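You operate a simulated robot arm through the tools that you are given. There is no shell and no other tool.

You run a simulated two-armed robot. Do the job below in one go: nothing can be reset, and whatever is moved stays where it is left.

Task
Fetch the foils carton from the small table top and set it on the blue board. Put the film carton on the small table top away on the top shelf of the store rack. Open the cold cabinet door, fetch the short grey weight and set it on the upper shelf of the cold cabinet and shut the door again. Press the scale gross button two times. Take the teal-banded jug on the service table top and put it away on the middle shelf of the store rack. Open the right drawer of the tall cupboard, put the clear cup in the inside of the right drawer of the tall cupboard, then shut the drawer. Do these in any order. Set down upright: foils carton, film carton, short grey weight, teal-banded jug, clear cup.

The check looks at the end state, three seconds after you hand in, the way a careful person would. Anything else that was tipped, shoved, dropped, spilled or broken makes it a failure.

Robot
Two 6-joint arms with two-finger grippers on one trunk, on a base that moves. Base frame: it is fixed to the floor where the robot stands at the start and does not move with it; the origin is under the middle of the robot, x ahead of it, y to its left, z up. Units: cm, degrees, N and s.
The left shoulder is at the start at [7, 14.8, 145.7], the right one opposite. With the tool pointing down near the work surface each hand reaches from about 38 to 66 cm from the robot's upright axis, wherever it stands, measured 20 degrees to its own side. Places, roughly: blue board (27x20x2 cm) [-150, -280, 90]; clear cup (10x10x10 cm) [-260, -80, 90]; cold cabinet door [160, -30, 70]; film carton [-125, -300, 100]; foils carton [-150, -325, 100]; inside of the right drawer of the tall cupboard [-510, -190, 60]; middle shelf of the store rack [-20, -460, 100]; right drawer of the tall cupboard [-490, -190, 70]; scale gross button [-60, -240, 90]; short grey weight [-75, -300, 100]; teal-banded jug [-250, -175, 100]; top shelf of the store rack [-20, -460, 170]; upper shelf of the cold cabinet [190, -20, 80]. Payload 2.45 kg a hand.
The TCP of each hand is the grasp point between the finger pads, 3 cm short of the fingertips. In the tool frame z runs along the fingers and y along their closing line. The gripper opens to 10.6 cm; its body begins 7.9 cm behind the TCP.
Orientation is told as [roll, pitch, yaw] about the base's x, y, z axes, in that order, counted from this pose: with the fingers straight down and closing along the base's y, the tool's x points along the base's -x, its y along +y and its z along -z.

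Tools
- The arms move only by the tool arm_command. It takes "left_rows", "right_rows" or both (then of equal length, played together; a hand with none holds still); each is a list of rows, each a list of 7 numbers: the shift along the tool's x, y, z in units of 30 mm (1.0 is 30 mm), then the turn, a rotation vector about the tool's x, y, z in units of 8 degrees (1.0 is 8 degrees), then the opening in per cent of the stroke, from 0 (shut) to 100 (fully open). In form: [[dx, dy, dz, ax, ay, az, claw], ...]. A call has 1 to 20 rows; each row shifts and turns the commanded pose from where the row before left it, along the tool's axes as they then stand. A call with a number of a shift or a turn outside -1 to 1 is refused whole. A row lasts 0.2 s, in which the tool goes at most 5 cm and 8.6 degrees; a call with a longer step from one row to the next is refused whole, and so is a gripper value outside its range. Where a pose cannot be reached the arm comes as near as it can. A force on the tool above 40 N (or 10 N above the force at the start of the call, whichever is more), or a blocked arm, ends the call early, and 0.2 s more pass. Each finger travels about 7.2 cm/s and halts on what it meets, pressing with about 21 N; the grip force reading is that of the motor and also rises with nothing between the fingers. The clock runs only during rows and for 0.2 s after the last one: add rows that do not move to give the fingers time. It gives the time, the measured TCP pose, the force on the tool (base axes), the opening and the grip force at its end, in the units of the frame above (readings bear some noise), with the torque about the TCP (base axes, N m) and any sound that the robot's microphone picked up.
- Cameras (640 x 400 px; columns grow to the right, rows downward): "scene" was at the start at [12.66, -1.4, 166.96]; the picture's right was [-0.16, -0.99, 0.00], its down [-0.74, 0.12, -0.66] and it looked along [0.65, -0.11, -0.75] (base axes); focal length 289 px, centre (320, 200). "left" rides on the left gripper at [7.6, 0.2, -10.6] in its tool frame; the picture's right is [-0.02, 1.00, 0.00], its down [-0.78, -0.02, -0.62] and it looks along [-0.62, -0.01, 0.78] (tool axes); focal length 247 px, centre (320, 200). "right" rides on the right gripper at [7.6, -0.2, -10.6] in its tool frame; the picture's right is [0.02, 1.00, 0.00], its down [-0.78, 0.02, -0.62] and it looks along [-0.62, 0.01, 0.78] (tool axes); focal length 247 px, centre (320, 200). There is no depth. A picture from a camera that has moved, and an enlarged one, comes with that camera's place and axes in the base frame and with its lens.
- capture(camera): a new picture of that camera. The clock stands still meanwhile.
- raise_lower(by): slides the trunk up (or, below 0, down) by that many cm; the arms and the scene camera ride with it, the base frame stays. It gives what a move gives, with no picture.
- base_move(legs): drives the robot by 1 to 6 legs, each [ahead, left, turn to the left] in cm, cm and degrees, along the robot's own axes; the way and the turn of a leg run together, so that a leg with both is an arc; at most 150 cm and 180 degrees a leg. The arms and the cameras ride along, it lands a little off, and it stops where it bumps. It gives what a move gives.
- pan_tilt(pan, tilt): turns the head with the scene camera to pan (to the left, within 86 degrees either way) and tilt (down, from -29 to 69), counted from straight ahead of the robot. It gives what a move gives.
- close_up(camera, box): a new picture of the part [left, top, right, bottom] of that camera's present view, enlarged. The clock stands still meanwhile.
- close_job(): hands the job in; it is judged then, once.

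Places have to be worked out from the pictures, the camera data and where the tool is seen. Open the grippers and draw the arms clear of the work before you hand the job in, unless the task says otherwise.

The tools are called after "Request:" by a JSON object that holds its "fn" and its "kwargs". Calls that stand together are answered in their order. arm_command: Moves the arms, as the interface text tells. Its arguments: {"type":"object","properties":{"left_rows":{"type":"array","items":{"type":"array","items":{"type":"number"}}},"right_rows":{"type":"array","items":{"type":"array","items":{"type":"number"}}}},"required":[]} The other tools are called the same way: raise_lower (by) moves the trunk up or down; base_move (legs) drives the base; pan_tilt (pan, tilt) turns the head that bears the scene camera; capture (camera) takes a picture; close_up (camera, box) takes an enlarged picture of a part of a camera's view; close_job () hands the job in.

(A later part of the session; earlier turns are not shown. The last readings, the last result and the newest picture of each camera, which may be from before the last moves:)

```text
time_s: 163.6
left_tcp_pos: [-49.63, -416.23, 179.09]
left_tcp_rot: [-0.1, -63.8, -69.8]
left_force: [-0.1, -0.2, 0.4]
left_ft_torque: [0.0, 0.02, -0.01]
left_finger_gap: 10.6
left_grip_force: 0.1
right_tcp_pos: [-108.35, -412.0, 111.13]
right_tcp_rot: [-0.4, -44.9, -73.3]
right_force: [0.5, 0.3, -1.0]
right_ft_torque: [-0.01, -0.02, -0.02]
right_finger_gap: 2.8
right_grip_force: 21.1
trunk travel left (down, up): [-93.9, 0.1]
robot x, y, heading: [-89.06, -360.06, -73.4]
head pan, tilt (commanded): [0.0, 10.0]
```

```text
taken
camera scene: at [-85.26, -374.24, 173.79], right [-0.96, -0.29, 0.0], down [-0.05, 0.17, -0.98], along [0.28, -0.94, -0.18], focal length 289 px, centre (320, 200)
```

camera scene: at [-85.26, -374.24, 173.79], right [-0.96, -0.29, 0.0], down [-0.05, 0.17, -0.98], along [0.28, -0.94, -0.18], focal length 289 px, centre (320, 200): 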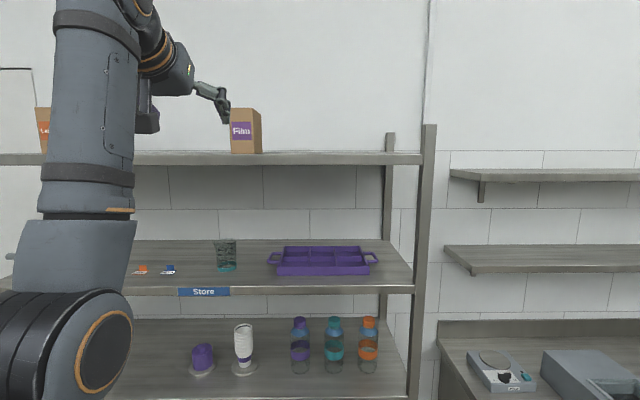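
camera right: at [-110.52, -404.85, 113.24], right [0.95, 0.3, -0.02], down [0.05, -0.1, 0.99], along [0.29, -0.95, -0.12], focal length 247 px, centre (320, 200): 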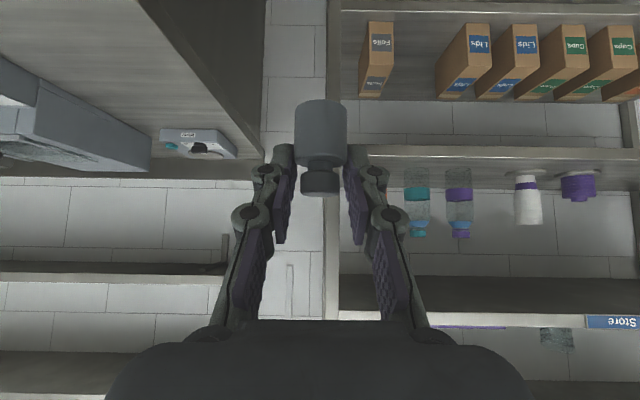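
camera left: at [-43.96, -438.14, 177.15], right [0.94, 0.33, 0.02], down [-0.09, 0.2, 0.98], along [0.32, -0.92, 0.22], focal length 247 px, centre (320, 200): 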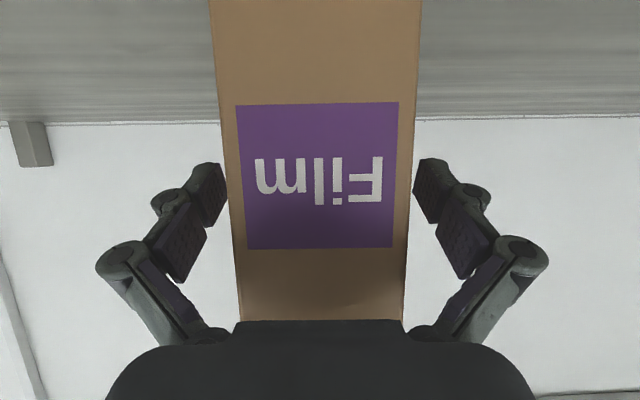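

Film is on the top shelf, upright. I bring the left arm back down to the carry pose.

Request:
{"fn": "arm_command", "kwargs": {"left_rows": [[0.899, 0, 0.438, 0, 0, 0, 100], [0.899, 0, 0.438, 0, 0, 0, 100], [0.899, 0, 0.438, 0, 0, 0, 100], [0.899, 0, 0.438, 0, 0, 0, 100], [0.899, 0, 0.438, 0, 0, 0, 100], [0.899, 0, 0.438, 0, 0, 0, 100], [0.899, 0, 0.438, 0, 0, 0, 100], [0.899, 0, 0.438, 0, 0, 0, 100], [0.899, 0, 0.438, 0, 0, 0, 100], [0.899, 0, 0.438, 0, 0, 0, 100], [0.899, 0, 0.438, 0, 0, 0, 100], [0.899, 0, 0.438, 0, 0, 0, 100], [0.899, 0, 0.438, 0, 0, 0, 100], [0.899, 0, 0.438, 0, 0, 0, 100], [0.899, 0, 0.438, 0, 0, 0, 100], [0.899, 0, 0.438, 0, 0, 0, 100], [0.899, 0, 0.438, 0, 0, 0, 100], [0.899, 0, 0.438, 0, 0, 0, 100], [0.899, 0, 0.438, 0, 0, 0, 100], [0.899, 0, 0.438, 0, 0, 0, 100]]}}

Request:
{"fn": "close_up", "kwargs": {"camera": "scene", "box": [0, 270, 440, 400]}}

```text
time_s: 167.8
left_tcp_pos: [-49.73, -415.58, 119.2]
left_tcp_rot: [-0.2, -64.0, -69.7]
left_force: [-0.7, -0.2, -0.8]
left_ft_torque: [0.0, -0.02, 0.0]
left_finger_gap: 10.58
left_grip_force: 0.1
right_tcp_pos: [-108.45, -411.53, 111.22]
right_tcp_rot: [-0.4, -44.9, -73.4]
right_force: [0.0, 0.4, -1.8]
right_ft_torque: [-0.01, -0.02, 0.0]
right_finger_gap: 2.83
right_grip_force: 20.9
trunk travel left (down, up): [-93.9, 0.1]
robot x, y, heading: [-89.17, -360.1, -73.5]
head pan, tilt (commanded): [0.0, 10.0]
```

```text
1.45 times, centred on (220, 335) of scene
camera zoom: at [-85.35, -373.83, 173.84], right [-0.96, -0.29, 0.0], down [-0.05, 0.17, -0.98], along [0.28, -0.94, -0.17], focal length 420 px, centre (466, 4)
```

zoom: 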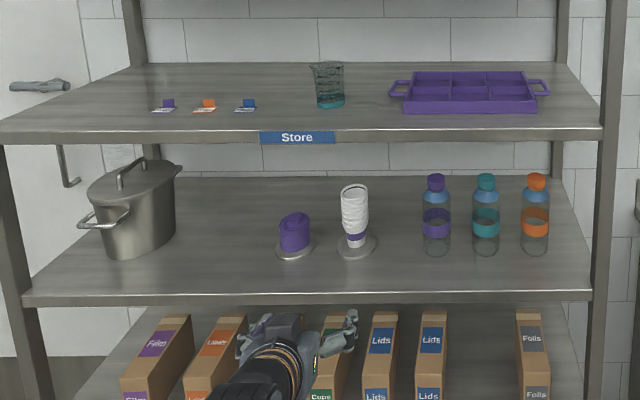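

Middle shelf top computes to z≈97 with a 22 cm free gap between the pot and the purple item (for the jug later). Now I drive around to the samples table's front: strafe right, back up, and check.

Request:
{"fn": "base_move", "kwargs": {"legs": [[0, -135, 0], [-80, 0, 0], [-78, 0, 0]]}}

Request:
{"fn": "pan_tilt", "kwargs": {"pan": 40, "tilt": 35}}

Request:
{"fn": "capture", "kwargs": {"camera": "scene"}}

```text
time_s: 182.2
left_tcp_pos: [-225.2, -303.16, 119.15]
left_tcp_rot: [-0.1, -64.0, -68.6]
left_force: [0.1, 0.0, -0.2]
left_ft_torque: [0.02, 0.01, 0.0]
left_finger_gap: 10.56
left_grip_force: 0.0
right_tcp_pos: [-283.95, -300.52, 111.15]
right_tcp_rot: [-0.5, -45.0, -72.1]
right_force: [0.3, 0.2, -0.8]
right_ft_torque: [0.01, 0.02, -0.01]
right_finger_gap: 2.84
right_grip_force: 21.4
trunk travel left (down, up): [-93.9, 0.1]
robot x, y, heading: [-265.72, -248.45, -72.5]
head pan, tilt (commanded): [0.0, 10.0]
```

```text
time_s: 183.3
left_tcp_pos: [-225.23, -303.12, 119.13]
left_tcp_rot: [-0.1, -64.0, -68.5]
left_force: [0.7, -0.8, 0.1]
left_ft_torque: [0.0, -0.02, 0.0]
left_finger_gap: 10.61
left_grip_force: 0.1
right_tcp_pos: [-283.81, -300.46, 111.07]
right_tcp_rot: [-0.4, -45.0, -72.2]
right_force: [0.7, -0.1, -0.6]
right_ft_torque: [-0.02, 0.01, 0.04]
right_finger_gap: 2.84
right_grip_force: 20.9
trunk travel left (down, up): [-93.9, 0.1]
robot x, y, heading: [-265.79, -248.11, -72.1]
head pan, tilt (commanded): [40.0, 35.0]
```

```text
taken
camera scene: at [-256.96, -257.94, 169.83], right [-0.53, -0.85, 0.0], down [-0.48, 0.31, -0.82], along [0.69, -0.44, -0.57], focal length 289 px, centre (320, 200)
```

scene: 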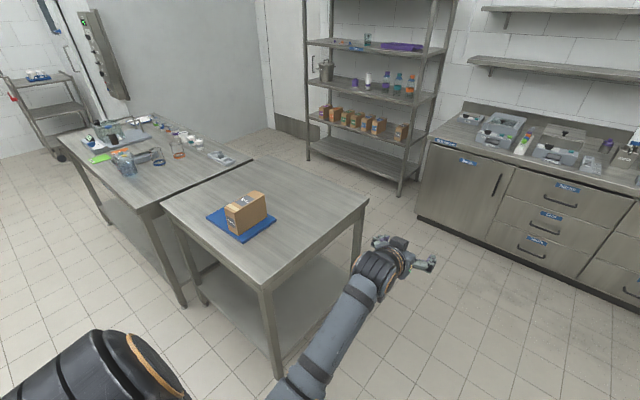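

The way along the table fronts is clear. I square up and strafe left 182 cm to stand before the scale.

Request:
{"fn": "base_move", "kwargs": {"legs": [[0, 0, -1.2], [0, 91, 0], [0, 91, 0]]}}

Request:
{"fn": "pan_tilt", "kwargs": {"pan": 5, "tilt": 50}}

Request:
{"fn": "capture", "kwargs": {"camera": "scene"}}

```text
time_s: 192.8
left_tcp_pos: [-51.05, -251.24, 119.14]
left_tcp_rot: [0.1, -63.9, -69.6]
left_force: [0.5, 0.1, -0.2]
left_ft_torque: [0.03, -0.01, 0.0]
left_finger_gap: 10.59
left_grip_force: 0.1
right_tcp_pos: [-109.77, -247.61, 111.18]
right_tcp_rot: [-0.3, -45.0, -73.2]
right_force: [-0.4, 0.2, -0.6]
right_ft_torque: [0.02, -0.02, 0.02]
right_finger_gap: 2.81
right_grip_force: 21.3
trunk travel left (down, up): [-93.9, 0.1]
robot x, y, heading: [-90.64, -195.76, -73.4]
head pan, tilt (commanded): [40.0, 35.0]
```

```text
time_s: 193.8
left_tcp_pos: [-51.05, -251.12, 119.23]
left_tcp_rot: [-0.1, -64.0, -69.5]
left_force: [0.4, 0.2, 0.2]
left_ft_torque: [-0.01, -0.02, -0.02]
left_finger_gap: 10.62
left_grip_force: 0.0
right_tcp_pos: [-109.7, -247.48, 111.04]
right_tcp_rot: [-0.4, -45.0, -73.0]
right_force: [0.0, 0.0, -0.4]
right_ft_torque: [0.03, 0.02, -0.01]
right_finger_gap: 2.85
right_grip_force: 21.9
trunk travel left (down, up): [-93.9, 0.1]
robot x, y, heading: [-90.65, -195.95, -73.0]
head pan, tilt (commanded): [5.0, 50.0]
```

```text
taken
camera scene: at [-86.51, -207.85, 167.65], right [-0.93, -0.37, 0.0], down [-0.29, 0.71, -0.64], along [0.24, -0.6, -0.77], focal length 289 px, centre (320, 200)
```

scene: 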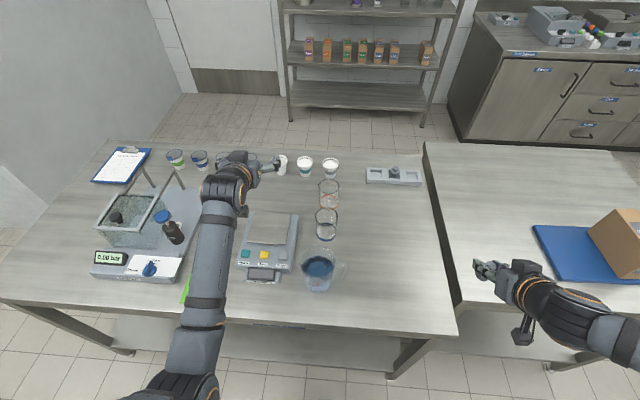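

The scale is right in front, its buttons facing me. I zoom in on them.

Request:
{"fn": "close_up", "kwargs": {"camera": "scene", "box": [220, 200, 360, 300]}}

```text
4.00 times, centred on (290, 250) of scene
camera zoom: at [-86.51, -207.85, 167.65], right [-0.93, -0.37, 0.0], down [-0.29, 0.71, -0.64], along [0.24, -0.6, -0.77], focal length 1154 px, centre (440, 0)
```

zoom: 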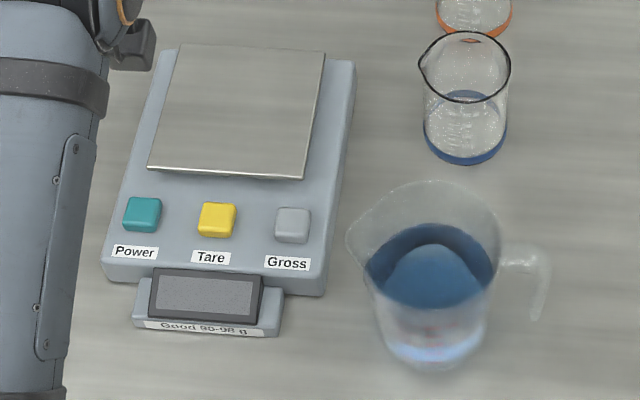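

Gross is the grey button at ≈(−59.7, −244.3, 88.7), left of the water jug. I bring the left hand, closed, straight-down above it at z≈106.

Request:
{"fn": "arm_command", "kwargs": {"left_rows": [[0.869, -0.35, -0.1325, 0, 0, 0, 0], [0.869, -0.35, -0.1325, 0, 0, 0, 0], [0.869, -0.35, -0.1325, 0, 0, 0, 0], [0.869, -0.35, -0.1325, 0, 0, 0, 0], [0.869, -0.35, -0.1325, 0, 0, 0, 0], [0.869, -0.35, -0.1325, 0, 0, 0, 0], [0, 0, 0, 0, 1, 0, 0], [0, 0, 0, 0, 1, 0, 0], [0, 0, 0, 0, 1, 0, 0], [0, 0, 0, 0, 1, 0, 0], [0, 0, 0, 0, 1, 0, 0], [0, 0, 0, 0, 1, 0, 0], [0, 0, 0, 0, 1, 0, 0], [0, 0, 0, 0, 1, 0, 0]]}}

Request:
{"fn": "capture", "kwargs": {"camera": "left"}}

Request:
{"fn": "close_up", "kwargs": {"camera": "scene", "box": [200, 170, 360, 300]}}

```text
time_s: 196.8
left_tcp_pos: [-60.1, -244.94, 106.0]
left_tcp_rot: [-0.1, 0.2, -69.5]
left_force: [-0.2, -0.1, -1.2]
left_ft_torque: [0.0, 0.01, 0.01]
left_finger_gap: 0.0
left_grip_force: 20.8
right_tcp_pos: [-109.61, -247.68, 111.09]
right_tcp_rot: [-0.5, -45.1, -73.0]
right_force: [0.5, 0.5, -0.6]
right_ft_torque: [0.04, 0.01, -0.03]
right_finger_gap: 2.83
right_grip_force: 21.0
trunk travel left (down, up): [-93.9, 0.1]
robot x, y, heading: [-90.34, -195.75, -73.4]
head pan, tilt (commanded): [5.0, 50.0]
```

```text
taken
camera left: at [-62.56, -237.85, 116.87], right [0.94, 0.33, 0.0], down [0.26, -0.74, 0.62], along [0.2, -0.59, -0.79], focal length 247 px, centre (320, 200)
```

left: 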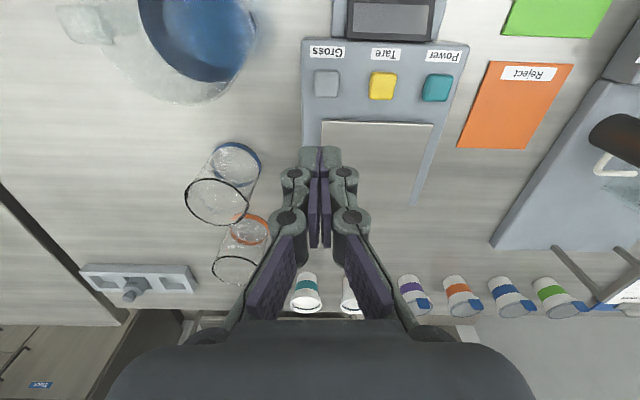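

```text
3.08 times, centred on (280, 235) of scene
camera zoom: at [-86.4, -207.99, 167.63], right [-0.93, -0.37, 0.0], down [-0.29, 0.71, -0.64], along [0.24, -0.6, -0.77], focal length 888 px, centre (443, 92)
```

zoom: 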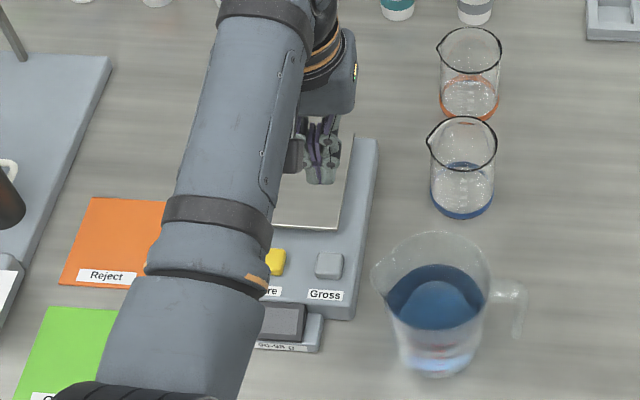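

The button is directly ~1 cm behind the closed fingertips. I correct by 1 cm and descend to just above it.

Request:
{"fn": "arm_command", "kwargs": {"left_rows": [[0.26, 0.2, 0, 0, 0, 0, 0], [0, 0, 0.9, 0, 0, 0, 0], [0, 0, 0.9, 0, 0, 0, 0], [0, 0, 0.9, 0, 0, 0, 0], [0, 0, 0.9, 0, 0, 0, 0], [0, 0, 0.3, 0, 0, 0, 0], [0, 0, 0, 0, 0, 0, 0]]}}

Request:
{"fn": "capture", "kwargs": {"camera": "left"}}

Request:
{"fn": "close_up", "kwargs": {"camera": "scene", "box": [220, 200, 360, 300]}}

```text
time_s: 198.4
left_tcp_pos: [-59.75, -244.03, 94.44]
left_tcp_rot: [0.0, 0.0, -69.6]
left_force: [-0.1, -0.3, -0.6]
left_ft_torque: [-0.04, 0.01, 0.01]
left_finger_gap: 0.0
left_grip_force: 21.0
right_tcp_pos: [-109.56, -247.62, 111.36]
right_tcp_rot: [-0.4, -45.2, -73.0]
right_force: [-0.2, 0.1, -0.8]
right_ft_torque: [-0.01, 0.01, -0.01]
right_finger_gap: 2.82
right_grip_force: 21.1
trunk travel left (down, up): [-93.9, 0.1]
robot x, y, heading: [-90.77, -195.57, -73.1]
head pan, tilt (commanded): [5.0, 50.0]
```

```text
taken
camera left: at [-62.25, -236.73, 105.2], right [0.94, 0.33, 0.0], down [0.26, -0.74, 0.62], along [0.2, -0.59, -0.78], focal length 247 px, centre (320, 200)
```

left: 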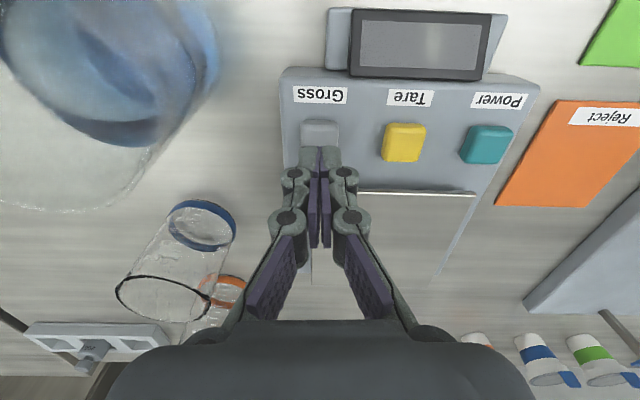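

```text
4.00 times, centred on (290, 250) of scene
camera zoom: at [-86.56, -207.82, 167.65], right [-0.93, -0.37, 0.0], down [-0.28, 0.71, -0.64], along [0.24, -0.6, -0.77], focal length 1154 px, centre (440, 0)
```

zoom: 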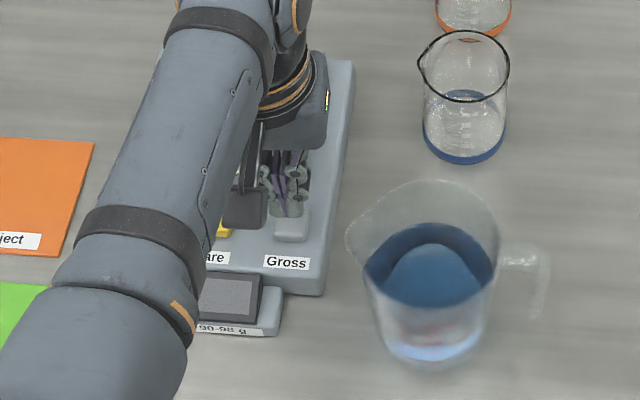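

The tips are slightly toward the far side of the button; I shift 0.75 cm toward me and press down in small steps.

Request:
{"fn": "arm_command", "kwargs": {"left_rows": [[0.25, 0, 0, 0, 0, 0, 0], [0, 0, 0.2, 0, 0, 0, 0], [0, 0, 0.2, 0, 0, 0, 0], [0, 0, 0.1, 0, 0, 0, 0], [0, 0, 0.1, 0, 0, 0, 0], [0, 0, 0, 0, 0, 0, 0]]}}

Request:
{"fn": "capture", "kwargs": {"camera": "left"}}

```text
time_s: 199.8
left_tcp_pos: [-59.97, -243.31, 92.66]
left_tcp_rot: [-0.2, 0.0, -69.6]
left_force: [-0.7, 0.1, 0.0]
left_ft_torque: [-0.01, 0.0, 0.0]
left_finger_gap: 0.6
left_grip_force: 28.3
right_tcp_pos: [-109.73, -247.55, 111.2]
right_tcp_rot: [-0.4, -45.0, -73.0]
right_force: [-0.7, -0.2, -1.4]
right_ft_torque: [-0.02, -0.02, 0.01]
right_finger_gap: 2.82
right_grip_force: 21.6
trunk travel left (down, up): [-93.9, 0.1]
robot x, y, heading: [-91.0, -195.49, -73.1]
head pan, tilt (commanded): [5.0, 50.0]
```

```text
taken
camera left: at [-62.54, -236.08, 103.37], right [0.94, 0.33, 0.0], down [0.26, -0.74, 0.62], along [0.2, -0.59, -0.78], focal length 247 px, centre (320, 200)
```

left: 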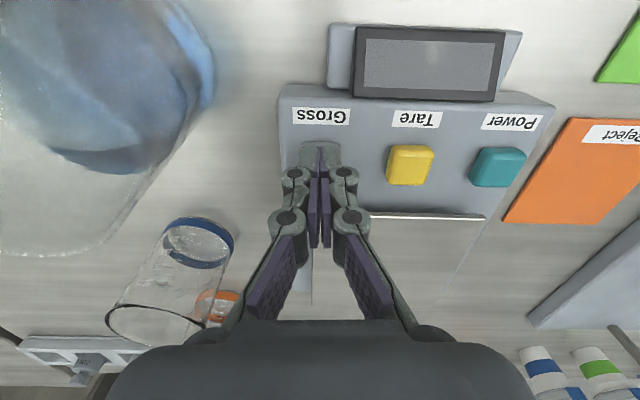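

The tips are at z≈89.7, right over the button. I continue pressing down in small steps.

Request:
{"fn": "arm_command", "kwargs": {"left_rows": [[0, 0, 0.1, 0, 0, 0, 0], [0, 0, 0.1, 0, 0, 0, 0], [0, 0, 0, 0, 0, 0, 0]]}}

```text
time_s: 200.7
left_tcp_pos: [-60.04, -243.34, 92.11]
left_tcp_rot: [0.0, -0.1, -69.7]
left_force: [-0.7, 0.6, 5.1]
left_ft_torque: [0.03, 0.04, -0.02]
left_finger_gap: 0.62
left_grip_force: 28.9
right_tcp_pos: [-109.71, -247.61, 111.25]
right_tcp_rot: [-0.3, -45.1, -73.0]
right_force: [-0.6, 0.1, -2.0]
right_ft_torque: [0.0, -0.03, 0.04]
right_finger_gap: 2.81
right_grip_force: 20.8
trunk travel left (down, up): [-93.9, 0.1]
robot x, y, heading: [-90.64, -195.73, -73.0]
head pan, tilt (commanded): [5.0, 50.0]
heard: click
```

A click was heard – first press. I raise 1.2 cm to release it.

Request:
{"fn": "arm_command", "kwargs": {"left_rows": [[0, 0, -0.2, 0, 0, 0, 0], [0, 0, -0.2, 0, 0, 0, 0], [0, 0, 0, 0, 0, 0, 0], [0, 0, 0, 0, 0, 0, 0]]}}

Request:
{"fn": "close_up", "kwargs": {"camera": "scene", "box": [220, 200, 360, 300]}}

Request:
{"fn": "capture", "kwargs": {"camera": "left"}}

```text
time_s: 201.7
left_tcp_pos: [-60.05, -243.35, 93.29]
left_tcp_rot: [0.0, 0.0, -69.6]
left_force: [0.8, 0.5, 0.6]
left_ft_torque: [0.01, 0.02, 0.0]
left_finger_gap: 0.01
left_grip_force: 28.9
right_tcp_pos: [-109.68, -247.52, 111.17]
right_tcp_rot: [-0.4, -44.9, -73.0]
right_force: [-0.3, 0.6, -0.3]
right_ft_torque: [0.03, 0.0, -0.01]
right_finger_gap: 2.8
right_grip_force: 21.2
trunk travel left (down, up): [-93.9, 0.1]
robot x, y, heading: [-90.18, -195.68, -73.2]
head pan, tilt (commanded): [5.0, 50.0]
```

```text
4.00 times, centred on (290, 250) of scene
camera zoom: at [-86.53, -207.88, 167.65], right [-0.93, -0.37, 0.0], down [-0.28, 0.71, -0.64], along [0.24, -0.6, -0.77], focal length 1154 px, centre (440, 0)
```

zoom: 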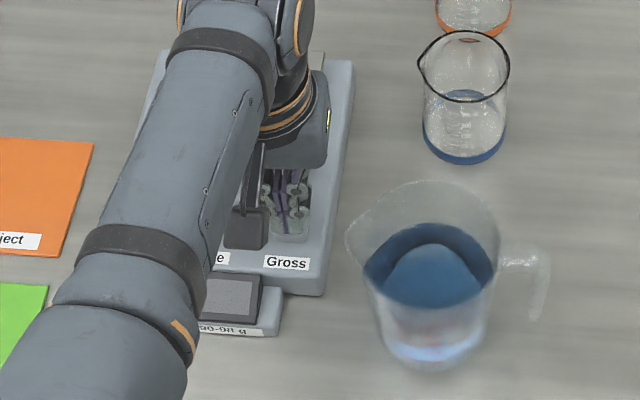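

```text
taken
camera left: at [-62.52, -236.11, 103.99], right [0.94, 0.33, 0.0], down [0.26, -0.74, 0.62], along [0.2, -0.59, -0.78], focal length 247 px, centre (320, 200)
```

left: 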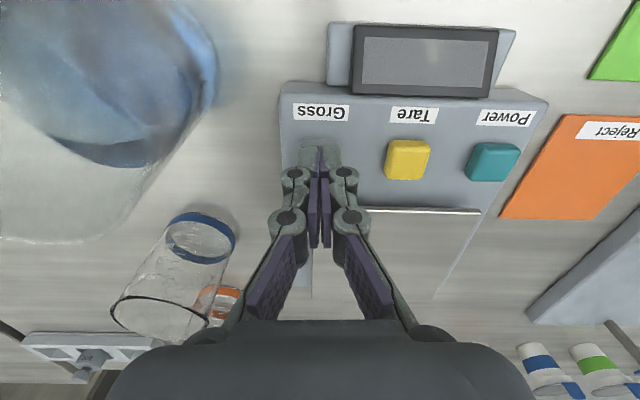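

Released. I press the second time by the same travel.

Request:
{"fn": "arm_command", "kwargs": {"left_rows": [[0, 0, 0.2, 0, 0, 0, 0], [0, 0, 0.2, 0, 0, 0, 0], [0, 0, 0, 0, 0, 0, 0]]}}

```text
time_s: 202.4
left_tcp_pos: [-60.0, -243.27, 92.07]
left_tcp_rot: [0.0, 0.0, -69.5]
left_force: [0.5, -0.8, 4.1]
left_ft_torque: [0.02, -0.01, 0.02]
left_finger_gap: 0.58
left_grip_force: 28.6
right_tcp_pos: [-109.61, -247.5, 111.1]
right_tcp_rot: [-0.3, -45.1, -73.0]
right_force: [-0.1, -0.1, -1.0]
right_ft_torque: [0.02, -0.01, 0.0]
right_finger_gap: 2.83
right_grip_force: 20.8
trunk travel left (down, up): [-93.9, 0.1]
robot x, y, heading: [-90.83, -195.74, -73.3]
head pan, tilt (commanded): [5.0, 50.0]
heard: click
```

Second click heard – two presses done. I raise the left hand and put it back into the tilted carry pose.

Request:
{"fn": "arm_command", "kwargs": {"left_rows": [[0, 0, -0.9, 0, 0, 0, 0], [0, 0, -0.9, 0, 0, 0, 0], [0, 0, -0.9, 0, 0, 0, 0], [0, 0, -0.9, 0, 0, 0, 0], [0, 0, -0.8, 0, 0, 0, 0], [0, 0.2, 0, 0, -1, 0, 0], [0, 0.2, 0, 0, -1, 0, 0], [-0.138, 0.2, -0.48, 0, -1, 0, 0], [-0.203, 0.2, -0.457, 0, -1, 0, 0], [-0.265, 0.2, -0.424, 0, -1, 0, 20], [-0.321, 0.2, -0.383, 0, -1, 0, 40], [-0.372, 0.2, -0.335, 0, -1, 0, 60], [-0.415, 0.2, -0.28, 0, -1, 0, 80]]}}

Request:
{"fn": "close_up", "kwargs": {"camera": "scene", "box": [180, 180, 380, 320]}}

```text
time_s: 205.2
left_tcp_pos: [-55.52, -241.58, 114.41]
left_tcp_rot: [-0.2, -64.3, -69.5]
left_force: [0.3, 0.7, -0.6]
left_ft_torque: [-0.03, -0.03, 0.01]
left_finger_gap: 8.5
left_grip_force: 0.0
right_tcp_pos: [-109.65, -247.51, 111.27]
right_tcp_rot: [-0.4, -45.2, -73.0]
right_force: [0.1, 0.3, -1.0]
right_ft_torque: [-0.01, -0.04, -0.02]
right_finger_gap: 2.82
right_grip_force: 21.6
trunk travel left (down, up): [-93.9, 0.1]
robot x, y, heading: [-90.47, -195.54, -73.1]
head pan, tilt (commanded): [5.0, 50.0]
```

```text
2.86 times, centred on (280, 250) of scene
camera zoom: at [-86.52, -207.74, 167.66], right [-0.93, -0.37, 0.0], down [-0.28, 0.71, -0.64], along [0.24, -0.6, -0.77], focal length 824 px, centre (434, 57)
```

zoom: 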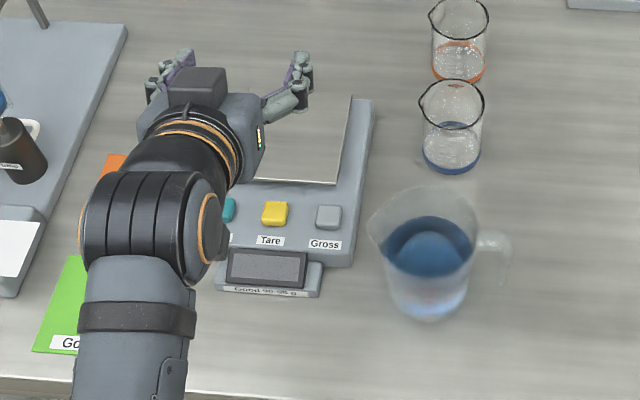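

Nothing on the table was disturbed. I back away 45 cm, turn left 90° and drive across the open floor toward the cold cabinet.

Request:
{"fn": "base_move", "kwargs": {"legs": [[-45, 0, 0], [0, 0, 90], [110, 20, 0], [60, 21, 0]]}}

Request:
{"fn": "pan_tilt", "kwargs": {"pan": 0, "tilt": 35}}

Request:
{"fn": "capture", "kwargs": {"camera": "scene"}}

```text
time_s: 220.3
left_tcp_pos: [91.56, -26.3, 114.39]
left_tcp_rot: [-0.1, -64.1, 21.4]
left_force: [0.5, 0.8, 0.1]
left_ft_torque: [0.01, -0.01, 0.0]
left_finger_gap: 8.49
left_grip_force: 0.0
right_tcp_pos: [98.28, -80.29, 111.11]
right_tcp_rot: [-0.4, -45.0, 17.7]
right_force: [-0.6, -1.2, -1.2]
right_ft_torque: [-0.03, 0.02, -0.03]
right_finger_gap: 2.84
right_grip_force: 21.0
trunk travel left (down, up): [-93.9, 0.1]
robot x, y, heading: [46.49, -62.17, 17.9]
head pan, tilt (commanded): [5.0, 50.0]
```

```text
time_s: 221.1
left_tcp_pos: [91.58, -26.18, 114.25]
left_tcp_rot: [-0.1, -64.0, 21.4]
left_force: [0.9, 0.3, -1.1]
left_ft_torque: [-0.03, -0.02, -0.03]
left_finger_gap: 8.51
left_grip_force: 0.0
right_tcp_pos: [98.54, -80.22, 111.19]
right_tcp_rot: [-0.4, -45.0, 17.9]
right_force: [-1.2, -0.7, -0.6]
right_ft_torque: [0.0, 0.02, -0.01]
right_finger_gap: 2.83
right_grip_force: 20.4
trunk travel left (down, up): [-93.9, 0.1]
robot x, y, heading: [46.47, -62.24, 17.6]
head pan, tilt (commanded): [0.0, 35.0]
```

```text
taken
camera scene: at [59.48, -58.04, 169.81], right [0.3, -0.95, 0.0], down [-0.55, -0.17, -0.82], along [0.78, 0.25, -0.57], focal length 289 px, centre (320, 200)
```

scene: 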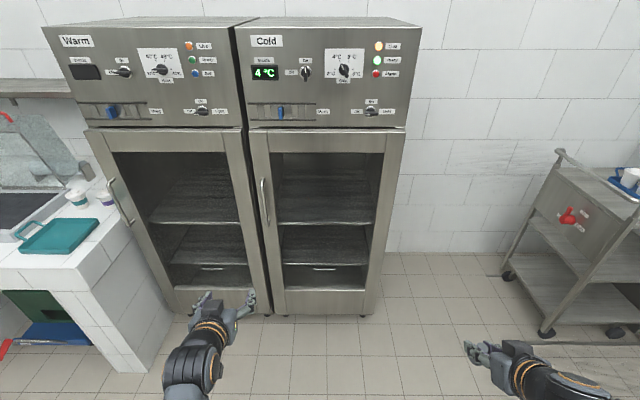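

The cold cabinet is squarely ahead: its door handle is a vertical bar at the left edge (z≈84–107), hinges on the right. I zoom in on the door.

Request:
{"fn": "close_up", "kwargs": {"camera": "scene", "box": [230, 120, 420, 330]}}

Request:
{"fn": "close_up", "kwargs": {"camera": "scene", "box": [235, 160, 315, 240]}}

```text
1.90 times, centred on (325, 225) of scene
camera zoom: at [59.48, -58.04, 169.81], right [0.3, -0.95, 0.0], down [-0.55, -0.17, -0.82], along [0.78, 0.25, -0.57], focal length 550 px, centre (310, 152)
```

zoom: 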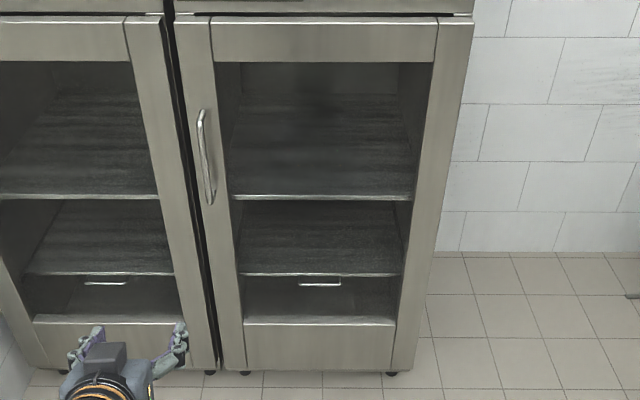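

```text
5.00 times, centred on (275, 200) of scene
camera zoom: at [59.48, -58.04, 169.81], right [0.3, -0.95, 0.0], down [-0.55, -0.17, -0.82], along [0.78, 0.25, -0.57], focal length 1443 px, centre (545, 200)
```

zoom: 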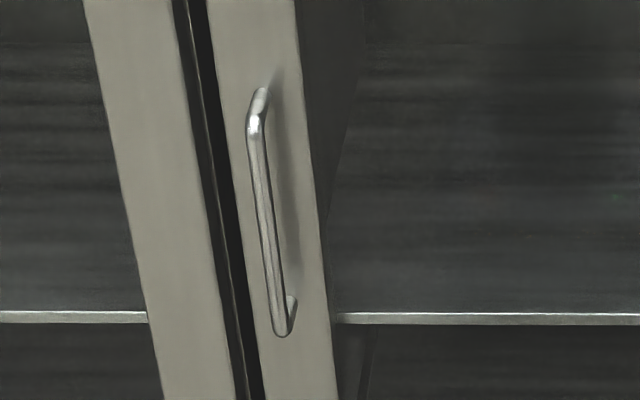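

I take a left gripper camera view to triangulate the handle's distance.

Request:
{"fn": "capture", "kwargs": {"camera": "left"}}

```text
taken
camera left: at [79.59, -30.72, 112.17], right [-0.35, 0.93, 0.02], down [-0.19, -0.09, 0.98], along [0.91, 0.34, 0.21], focal length 247 px, centre (320, 200)
```

left: 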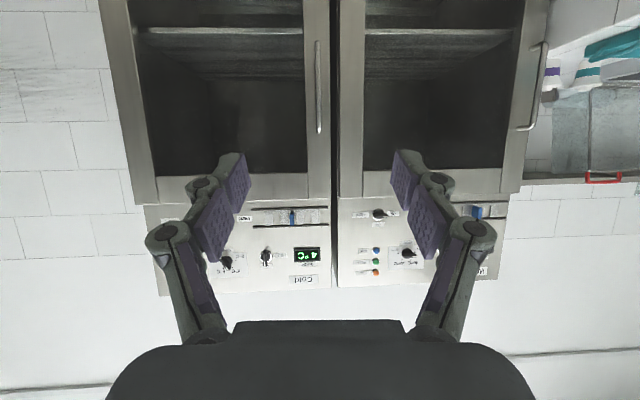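

Triangulation puts the bar ≈112.6 cm ahead of the axis and ≈23.5 cm left, spanning z≈85–107, standing ≈5 cm off the door. I lower the trunk 20 cm, tilt the left hand nearly horizontal and move closer.

Request:
{"fn": "raise_lower", "kwargs": {"by": -20}}

Request:
{"fn": "arm_command", "kwargs": {"left_rows": [[-0.12, 0, 0.25, 0, -0.7, 0, 100], [-0.12, 0, 0.25, 0, -0.7, 0, 100], [-0.12, 0, 0.25, 0, -0.6, 0, 100], [0, 0, 0, 0, 0, 0, 100]]}}

Request:
{"fn": "base_move", "kwargs": {"legs": [[38, 3, 0]]}}

Request:
{"fn": "capture", "kwargs": {"camera": "left"}}

Request:
{"fn": "pan_tilt", "kwargs": {"pan": 15, "tilt": 40}}

Request:
{"fn": "capture", "kwargs": {"camera": "scene"}}

```text
time_s: 223.2
left_tcp_pos: [91.72, -26.27, 94.27]
left_tcp_rot: [0.0, -64.0, 21.4]
left_force: [-0.2, 0.3, 0.2]
left_ft_torque: [0.02, 0.03, -0.01]
left_finger_gap: 8.47
left_grip_force: 0.0
right_tcp_pos: [98.42, -80.31, 91.28]
right_tcp_rot: [-0.3, -45.0, 17.9]
right_force: [-0.7, 0.2, -1.0]
right_ft_torque: [0.02, 0.04, -0.02]
right_finger_gap: 2.81
right_grip_force: 21.2
trunk travel left (down, up): [-73.9, 20.1]
robot x, y, heading: [46.43, -62.37, 17.9]
head pan, tilt (commanded): [0.0, 35.0]
```

```text
time_s: 224.2
left_tcp_pos: [93.91, -25.26, 94.47]
left_tcp_rot: [-0.3, -80.1, 21.6]
left_force: [0.0, 0.7, -0.8]
left_ft_torque: [-0.01, -0.03, -0.01]
left_finger_gap: 10.6
left_grip_force: 0.0
right_tcp_pos: [98.46, -80.28, 91.12]
right_tcp_rot: [-0.4, -45.0, 17.9]
right_force: [-0.5, -0.1, -0.8]
right_ft_torque: [-0.02, 0.02, -0.02]
right_finger_gap: 2.82
right_grip_force: 21.0
trunk travel left (down, up): [-73.9, 20.1]
robot x, y, heading: [46.54, -62.07, 17.7]
head pan, tilt (commanded): [0.0, 35.0]
```

```text
time_s: 226.7
left_tcp_pos: [129.24, -11.03, 94.46]
left_tcp_rot: [-0.2, -79.9, 21.5]
left_force: [0.0, 0.1, -0.1]
left_ft_torque: [-0.02, -0.03, 0.03]
left_finger_gap: 10.59
left_grip_force: 0.1
right_tcp_pos: [133.82, -65.87, 91.22]
right_tcp_rot: [-0.4, -44.9, 17.8]
right_force: [1.0, 0.5, -0.8]
right_ft_torque: [0.03, 0.0, 0.0]
right_finger_gap: 2.81
right_grip_force: 20.8
trunk travel left (down, up): [-73.9, 20.1]
robot x, y, heading: [81.67, -47.26, 17.2]
head pan, tilt (commanded): [0.0, 35.0]
```

```text
taken
camera left: at [118.29, -15.05, 88.95], right [-0.36, 0.93, 0.02], down [-0.44, -0.19, 0.88], along [0.82, 0.31, 0.48], focal length 247 px, centre (320, 200)
```

left: 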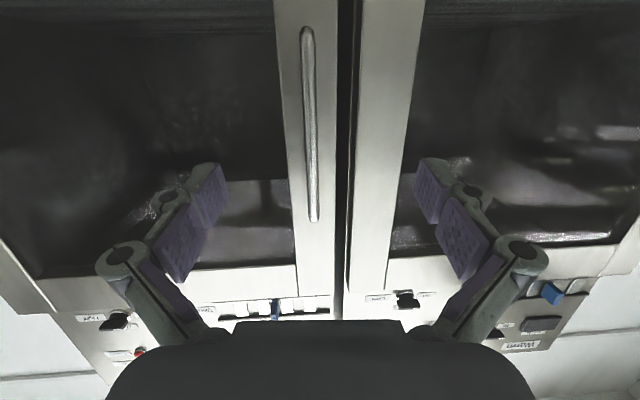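

```text
time_s: 227.4
left_tcp_pos: [129.45, -10.93, 94.51]
left_tcp_rot: [-0.2, -80.0, 21.5]
left_force: [-0.1, 0.2, 0.0]
left_ft_torque: [0.0, -0.02, 0.0]
left_finger_gap: 10.6
left_grip_force: 0.0
right_tcp_pos: [133.83, -65.85, 91.17]
right_tcp_rot: [-0.5, -45.0, 17.8]
right_force: [0.1, -0.6, -0.8]
right_ft_torque: [0.0, 0.0, 0.02]
right_finger_gap: 2.82
right_grip_force: 20.6
trunk travel left (down, up): [-73.9, 20.1]
robot x, y, heading: [81.93, -47.67, 18.0]
head pan, tilt (commanded): [15.0, 40.0]
```

```text
taken
camera scene: at [93.65, -41.71, 149.07], right [0.54, -0.84, 0.0], down [-0.54, -0.35, -0.77], along [0.65, 0.41, -0.64], focal length 289 px, centre (320, 200)
```

scene: 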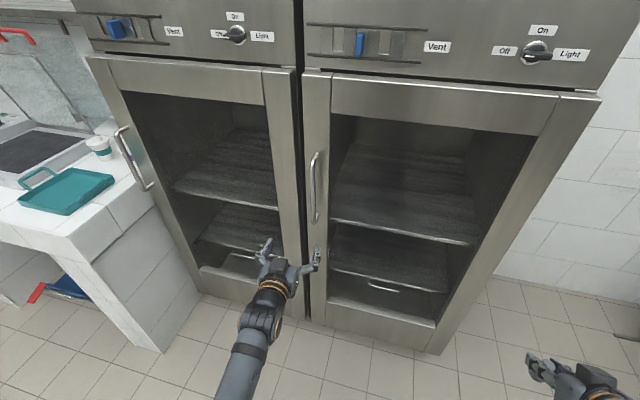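

The bar is about 19 cm ahead of the TCP and ~1.2 cm to the right of the hand's axis. I move the base 12 cm closer and shift the hand 1.2 cm right, then look.

Request:
{"fn": "base_move", "kwargs": {"legs": [[12, 0, 0]]}}

Request:
{"fn": "arm_command", "kwargs": {"left_rows": [[0, -0.4, 0, 0, 0, 0, 100], [0, 0, 0, 0, 0, 0, 100]]}}

Request:
{"fn": "capture", "kwargs": {"camera": "left"}}

Request:
{"fn": "close_up", "kwargs": {"camera": "scene", "box": [220, 120, 420, 320]}}

```text
time_s: 228.7
left_tcp_pos: [140.66, -7.36, 94.51]
left_tcp_rot: [-0.4, -80.0, 21.5]
left_force: [-0.1, -0.2, 0.5]
left_ft_torque: [-0.01, 0.02, -0.01]
left_finger_gap: 10.6
left_grip_force: 0.1
right_tcp_pos: [145.19, -62.25, 91.19]
right_tcp_rot: [-0.5, -45.0, 17.8]
right_force: [0.0, -1.2, -0.8]
right_ft_torque: [0.0, -0.02, 0.0]
right_finger_gap: 2.82
right_grip_force: 21.0
trunk travel left (down, up): [-73.9, 20.1]
robot x, y, heading: [93.09, -44.55, 18.0]
head pan, tilt (commanded): [15.0, 40.0]
```

```text
time_s: 229.3
left_tcp_pos: [141.24, -8.41, 94.39]
left_tcp_rot: [-0.5, -80.0, 21.7]
left_force: [1.2, -0.1, -0.2]
left_ft_torque: [0.01, -0.03, 0.0]
left_finger_gap: 10.59
left_grip_force: 0.1
right_tcp_pos: [145.32, -62.17, 91.29]
right_tcp_rot: [-0.5, -45.0, 17.8]
right_force: [0.1, 0.0, -0.7]
right_ft_torque: [0.0, -0.02, -0.02]
right_finger_gap: 2.83
right_grip_force: 20.4
trunk travel left (down, up): [-73.9, 20.1]
robot x, y, heading: [93.41, -44.14, 17.4]
head pan, tilt (commanded): [15.0, 40.0]
```

```text
taken
camera left: at [130.13, -12.52, 88.9], right [-0.36, 0.93, 0.02], down [-0.44, -0.19, 0.88], along [0.82, 0.31, 0.48], focal length 247 px, centre (320, 200)
```

left: 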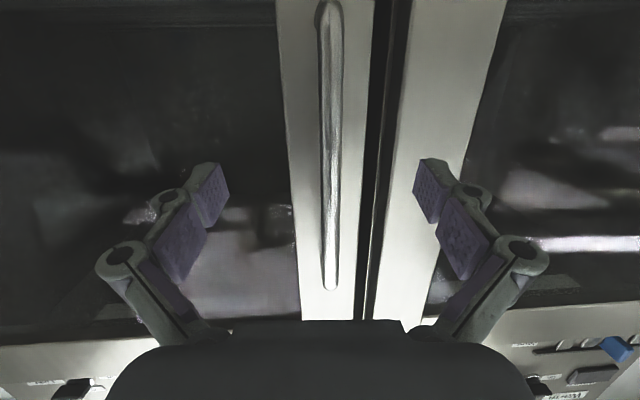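

```text
2.00 times, centred on (320, 220) of scene
camera zoom: at [105.02, -38.01, 149.06], right [0.54, -0.84, 0.0], down [-0.54, -0.35, -0.77], along [0.64, 0.41, -0.64], focal length 577 px, centre (320, 160)
```

zoom: 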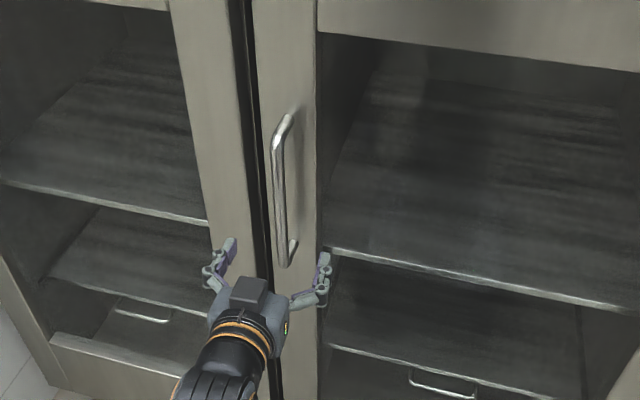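

The bar is now ≈5.9 cm ahead, ~0.7 cm left of the hand's axis. I shift, advance until the bar is between the pads, and close.

Request:
{"fn": "arm_command", "kwargs": {"left_rows": [[0, 0.22, 0, 0, 0, 0, 100], [-0.11, 0, 0.63, 0, 0, 0, 100], [-0.11, 0, 0.63, 0, 0, 0, 100], [-0.11, 0, 0.63, 0, 0, 0, 100], [0, 0, 0, 0, 0, 0, 100]]}}

Request:
{"fn": "capture", "kwargs": {"camera": "left"}}

Request:
{"fn": "close_up", "kwargs": {"camera": "scene", "box": [220, 120, 420, 320]}}

```text
time_s: 230.5
left_tcp_pos: [146.19, -5.57, 94.53]
left_tcp_rot: [0.0, -80.0, 21.2]
left_force: [0.2, 0.6, -0.4]
left_ft_torque: [-0.02, -0.02, 0.02]
left_finger_gap: 10.62
left_grip_force: 0.1
right_tcp_pos: [145.16, -62.31, 91.15]
right_tcp_rot: [-0.3, -45.0, 17.8]
right_force: [-0.3, 0.1, -0.3]
right_ft_torque: [0.0, 0.01, -0.01]
right_finger_gap: 2.82
right_grip_force: 21.0
trunk travel left (down, up): [-73.9, 20.1]
robot x, y, heading: [93.27, -44.17, 17.8]
head pan, tilt (commanded): [15.0, 40.0]
```

```text
taken
camera left: at [135.25, -9.75, 88.89], right [-0.36, 0.93, 0.02], down [-0.44, -0.19, 0.88], along [0.82, 0.31, 0.48], focal length 247 px, centre (320, 200)
```

left: 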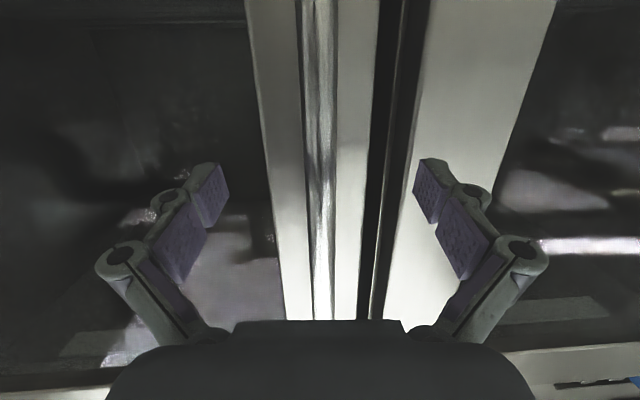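

```text
2.00 times, centred on (320, 220) of scene
camera zoom: at [104.97, -38.1, 149.07], right [0.54, -0.84, 0.0], down [-0.54, -0.35, -0.77], along [0.64, 0.41, -0.64], focal length 577 px, centre (320, 160)
```

zoom: 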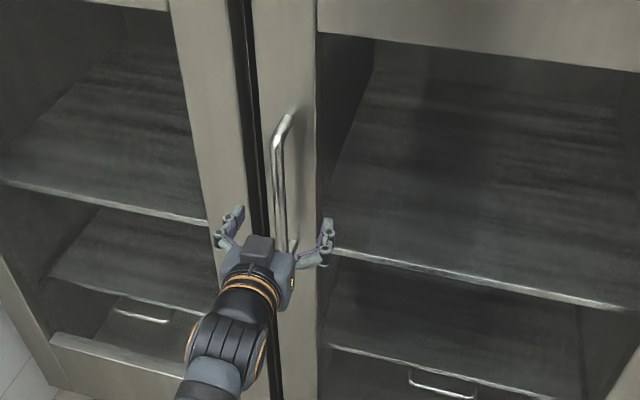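

The bar is centred between the pads. I advance another 0.6 cm and close the left gripper on it.

Request:
{"fn": "arm_command", "kwargs": {"left_rows": [[-0.035, 0, 0.2, 0, 0, 0, 100], [0, 0, 0, 0, 0, 0, 50], [0, 0, 0, 0, 0, 0, 0], [0, 0, 0, 0, 0, 0, 0], [0, 0, 0, 0, 0, 0, 0], [0, 0, 0, 0, 0, 0, 0], [0, 0, 0, 0, 0, 0, 0]]}}

Request:
{"fn": "capture", "kwargs": {"camera": "left"}}

```text
time_s: 232.1
left_tcp_pos: [146.96, -5.35, 94.58]
left_tcp_rot: [-0.2, -80.0, 21.6]
left_force: [-0.1, 1.3, 0.6]
left_ft_torque: [0.02, 0.17, -0.02]
left_finger_gap: 1.4
left_grip_force: 37.6
right_tcp_pos: [145.31, -62.15, 91.17]
right_tcp_rot: [-0.4, -45.0, 17.7]
right_force: [0.0, -0.1, -0.8]
right_ft_torque: [-0.02, 0.0, 0.01]
right_finger_gap: 2.79
right_grip_force: 20.9
trunk travel left (down, up): [-73.9, 20.1]
robot x, y, heading: [93.26, -43.98, 17.6]
head pan, tilt (commanded): [15.0, 40.0]
```

```text
taken
camera left: at [135.8, -9.49, 88.9], right [-0.36, 0.93, 0.02], down [-0.44, -0.19, 0.88], along [0.82, 0.31, 0.48], focal length 247 px, centre (320, 200)
```

left: 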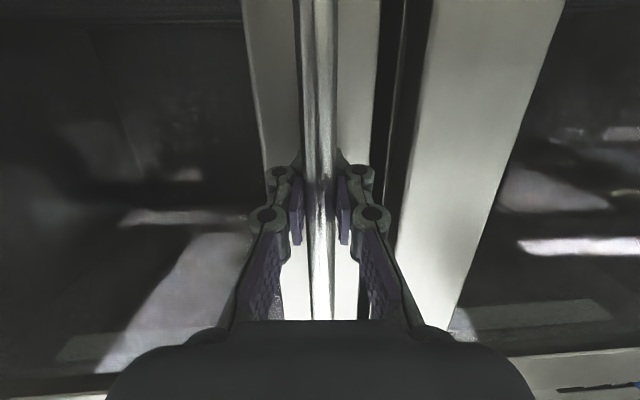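

Gripped on the bar (1.4 cm). I test-pull 3 cm with the arm.

Request:
{"fn": "arm_command", "kwargs": {"left_rows": [[0.087, 0, -0.49, 0, 0, 0, 0], [0.087, 0, -0.49, 0, 0, 0, 0], [0, 0, 0, 0, 0, 0, 0]]}}

Request:
{"fn": "capture", "kwargs": {"camera": "scene"}}

```text
time_s: 232.9
left_tcp_pos: [144.2, -6.52, 94.55]
left_tcp_rot: [-0.1, -80.0, 21.4]
left_force: [3.9, -5.5, 1.8]
left_ft_torque: [-0.04, 0.22, -0.04]
left_finger_gap: 1.41
left_grip_force: 37.8
right_tcp_pos: [145.38, -62.21, 91.08]
right_tcp_rot: [-0.1, -45.0, 17.7]
right_force: [-0.3, -0.7, -0.4]
right_ft_torque: [0.01, -0.01, -0.01]
right_finger_gap: 2.82
right_grip_force: 20.7
trunk travel left (down, up): [-73.9, 20.1]
robot x, y, heading: [92.94, -44.39, 17.7]
head pan, tilt (commanded): [15.0, 40.0]
```

```text
taken
camera scene: at [105.13, -38.23, 149.07], right [0.54, -0.84, 0.0], down [-0.54, -0.35, -0.77], along [0.64, 0.41, -0.64], focal length 289 px, centre (320, 200)
```

scene: 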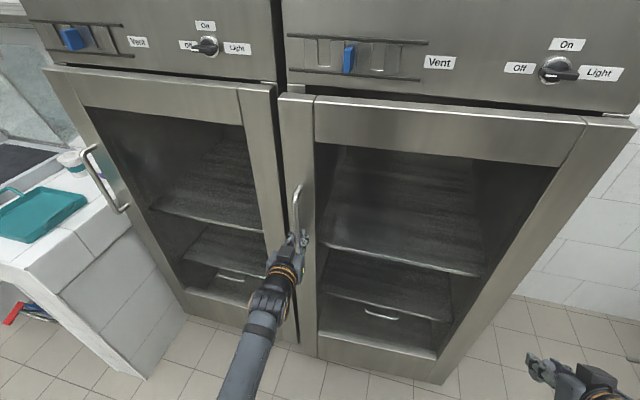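

The door swings freely (3 cm open, ~6 N). I now pull it along its arc with the base: three short legs to ≈30°.

Request:
{"fn": "base_move", "kwargs": {"legs": [[-6.5, -1.5, 0], [-9.05, -3.4, 0], [-8.3, -4.9, 0]]}}

Request:
{"fn": "capture", "kwargs": {"camera": "scene"}}

```text
time_s: 235.3
left_tcp_pos: [124.72, -23.2, 94.46]
left_tcp_rot: [0.6, -79.9, 20.9]
left_force: [18.6, -13.3, -5.9]
left_ft_torque: [0.02, -0.76, 0.27]
left_finger_gap: 1.43
left_grip_force: 37.7
right_tcp_pos: [125.91, -78.98, 90.94]
right_tcp_rot: [-0.1, -45.0, 17.7]
right_force: [-0.3, 0.7, -0.8]
right_ft_torque: [0.03, 0.0, 0.02]
right_finger_gap: 2.85
right_grip_force: 21.5
trunk travel left (down, up): [-73.9, 20.1]
robot x, y, heading: [73.2, -60.6, 17.5]
head pan, tilt (commanded): [15.0, 40.0]
```

```text
taken
camera scene: at [85.75, -55.0, 149.04], right [0.54, -0.84, 0.0], down [-0.54, -0.35, -0.76], along [0.64, 0.42, -0.64], focal length 289 px, centre (320, 200)
```

scene: 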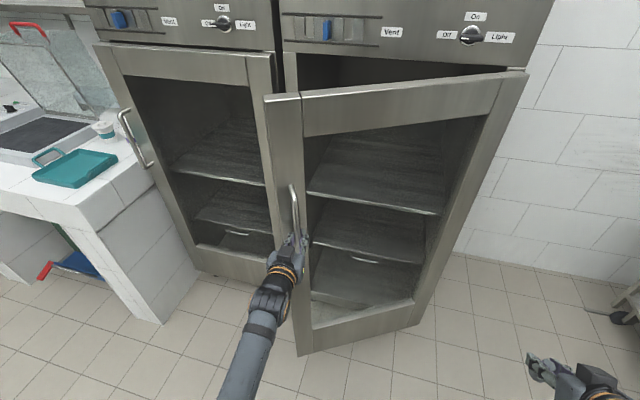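

The door is open ≈30°; the hand feels ~20 N toward front-right, so the true arc is a bit tighter. I ease the hand 1 cm right to relieve it.

Request:
{"fn": "arm_command", "kwargs": {"left_rows": [[0, -0.2, 0.1, 0, 0, 0, 0], [0, -0.2, 0.1, 0, 0, 0, 0], [0, 0, 0, 0, 0, 0, 0]]}}

```text
time_s: 236.1
left_tcp_pos: [124.55, -23.39, 94.47]
left_tcp_rot: [1.4, -80.1, 20.2]
left_force: [-19.6, 16.3, 1.7]
left_ft_torque: [0.01, -0.38, -0.03]
left_finger_gap: 1.4
left_grip_force: 38.5
right_tcp_pos: [125.18, -78.24, 91.39]
right_tcp_rot: [-0.5, -45.2, 18.3]
right_force: [-0.2, 0.2, -1.3]
right_ft_torque: [0.0, -0.01, 0.02]
right_finger_gap: 2.83
right_grip_force: 21.0
trunk travel left (down, up): [-73.9, 20.1]
robot x, y, heading: [73.27, -60.55, 18.0]
head pan, tilt (commanded): [15.0, 40.0]
stopped in row 3 (left hand): the force on the tool passed its limit at 41 N (the readings are from after the stop); the commanded pose is now the measured one
```

The constraint is stiff, so small mismatches give big forces. I let the hand settle and re-read.

Request:
{"fn": "arm_command", "kwargs": {"left_rows": [[0, 0, 0, 0, 0, 0, 0], [0, 0, 0, 0, 0, 0, 0]]}}

```text
time_s: 236.7
left_tcp_pos: [124.59, -23.14, 94.53]
left_tcp_rot: [0.0, -80.1, 21.5]
left_force: [-24.6, 19.4, 2.3]
left_ft_torque: [0.04, 0.22, -0.15]
left_finger_gap: 1.4
left_grip_force: 37.8
right_tcp_pos: [125.14, -78.14, 91.48]
right_tcp_rot: [-0.7, -45.2, 18.4]
right_force: [-1.1, 0.0, -0.9]
right_ft_torque: [0.0, -0.01, -0.03]
right_finger_gap: 2.85
right_grip_force: 21.3
trunk travel left (down, up): [-73.9, 20.1]
robot x, y, heading: [73.5, -60.82, 17.8]
head pan, tilt (commanded): [15.0, 40.0]
```

Request:
{"fn": "arm_command", "kwargs": {"left_rows": [[0.01, 0.1, -0.055, 0, 0, 0, 0], [0.01, 0.1, -0.055, 0, 0, 0, 0], [0, 0, 0, 0, 0, 0, 0]]}}

```text
time_s: 237.5
left_tcp_pos: [124.64, -23.24, 94.49]
left_tcp_rot: [0.2, -80.1, 21.3]
left_force: [-2.2, 1.2, 3.2]
left_ft_torque: [-0.01, -0.58, -0.04]
left_finger_gap: 1.4
left_grip_force: 37.8
right_tcp_pos: [125.56, -78.57, 91.19]
right_tcp_rot: [-0.3, -45.0, 18.1]
right_force: [0.5, -0.4, -1.1]
right_ft_torque: [0.03, 0.0, 0.02]
right_finger_gap: 2.84
right_grip_force: 20.8
trunk travel left (down, up): [-73.9, 20.1]
robot x, y, heading: [73.52, -60.65, 17.8]
head pan, tilt (commanded): [15.0, 40.0]
```

Force is relieved, and the arc fits a hinge distance of ≈52.3 cm. I continue the pull to ≈50°.

Request:
{"fn": "base_move", "kwargs": {"legs": [[-5.8, -5.1, 0], [-5.85, -7.05, 0]]}}

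Request:
{"fn": "arm_command", "kwargs": {"left_rows": [[0, 0, 0, 0, 0, 0, 0]]}}

```text
time_s: 239.3
left_tcp_pos: [117.01, -38.3, 94.3]
left_tcp_rot: [0.7, -79.9, 20.8]
left_force: [-9.8, 4.2, -4.7]
left_ft_torque: [0.0, -0.8, 0.04]
left_finger_gap: 1.41
left_grip_force: 37.8
right_tcp_pos: [118.01, -93.55, 91.28]
right_tcp_rot: [-0.4, -45.1, 18.2]
right_force: [-0.2, 0.3, -1.4]
right_ft_torque: [0.01, -0.05, 0.0]
right_finger_gap: 2.82
right_grip_force: 21.4
trunk travel left (down, up): [-73.9, 20.1]
robot x, y, heading: [65.79, -75.77, 17.8]
head pan, tilt (commanded): [15.0, 40.0]
```

```text
time_s: 239.7
left_tcp_pos: [117.04, -38.31, 94.33]
left_tcp_rot: [0.8, -79.9, 20.9]
left_force: [-5.7, 3.3, -0.3]
left_ft_torque: [-0.32, 0.36, -0.03]
left_finger_gap: 1.39
left_grip_force: 37.6
right_tcp_pos: [118.18, -93.54, 91.21]
right_tcp_rot: [-0.3, -45.0, 18.1]
right_force: [0.0, 0.6, -1.6]
right_ft_torque: [-0.01, 0.05, -0.01]
right_finger_gap: 2.81
right_grip_force: 21.0
trunk travel left (down, up): [-73.9, 20.1]
robot x, y, heading: [65.78, -75.55, 18.1]
head pan, tilt (commanded): [15.0, 40.0]
```

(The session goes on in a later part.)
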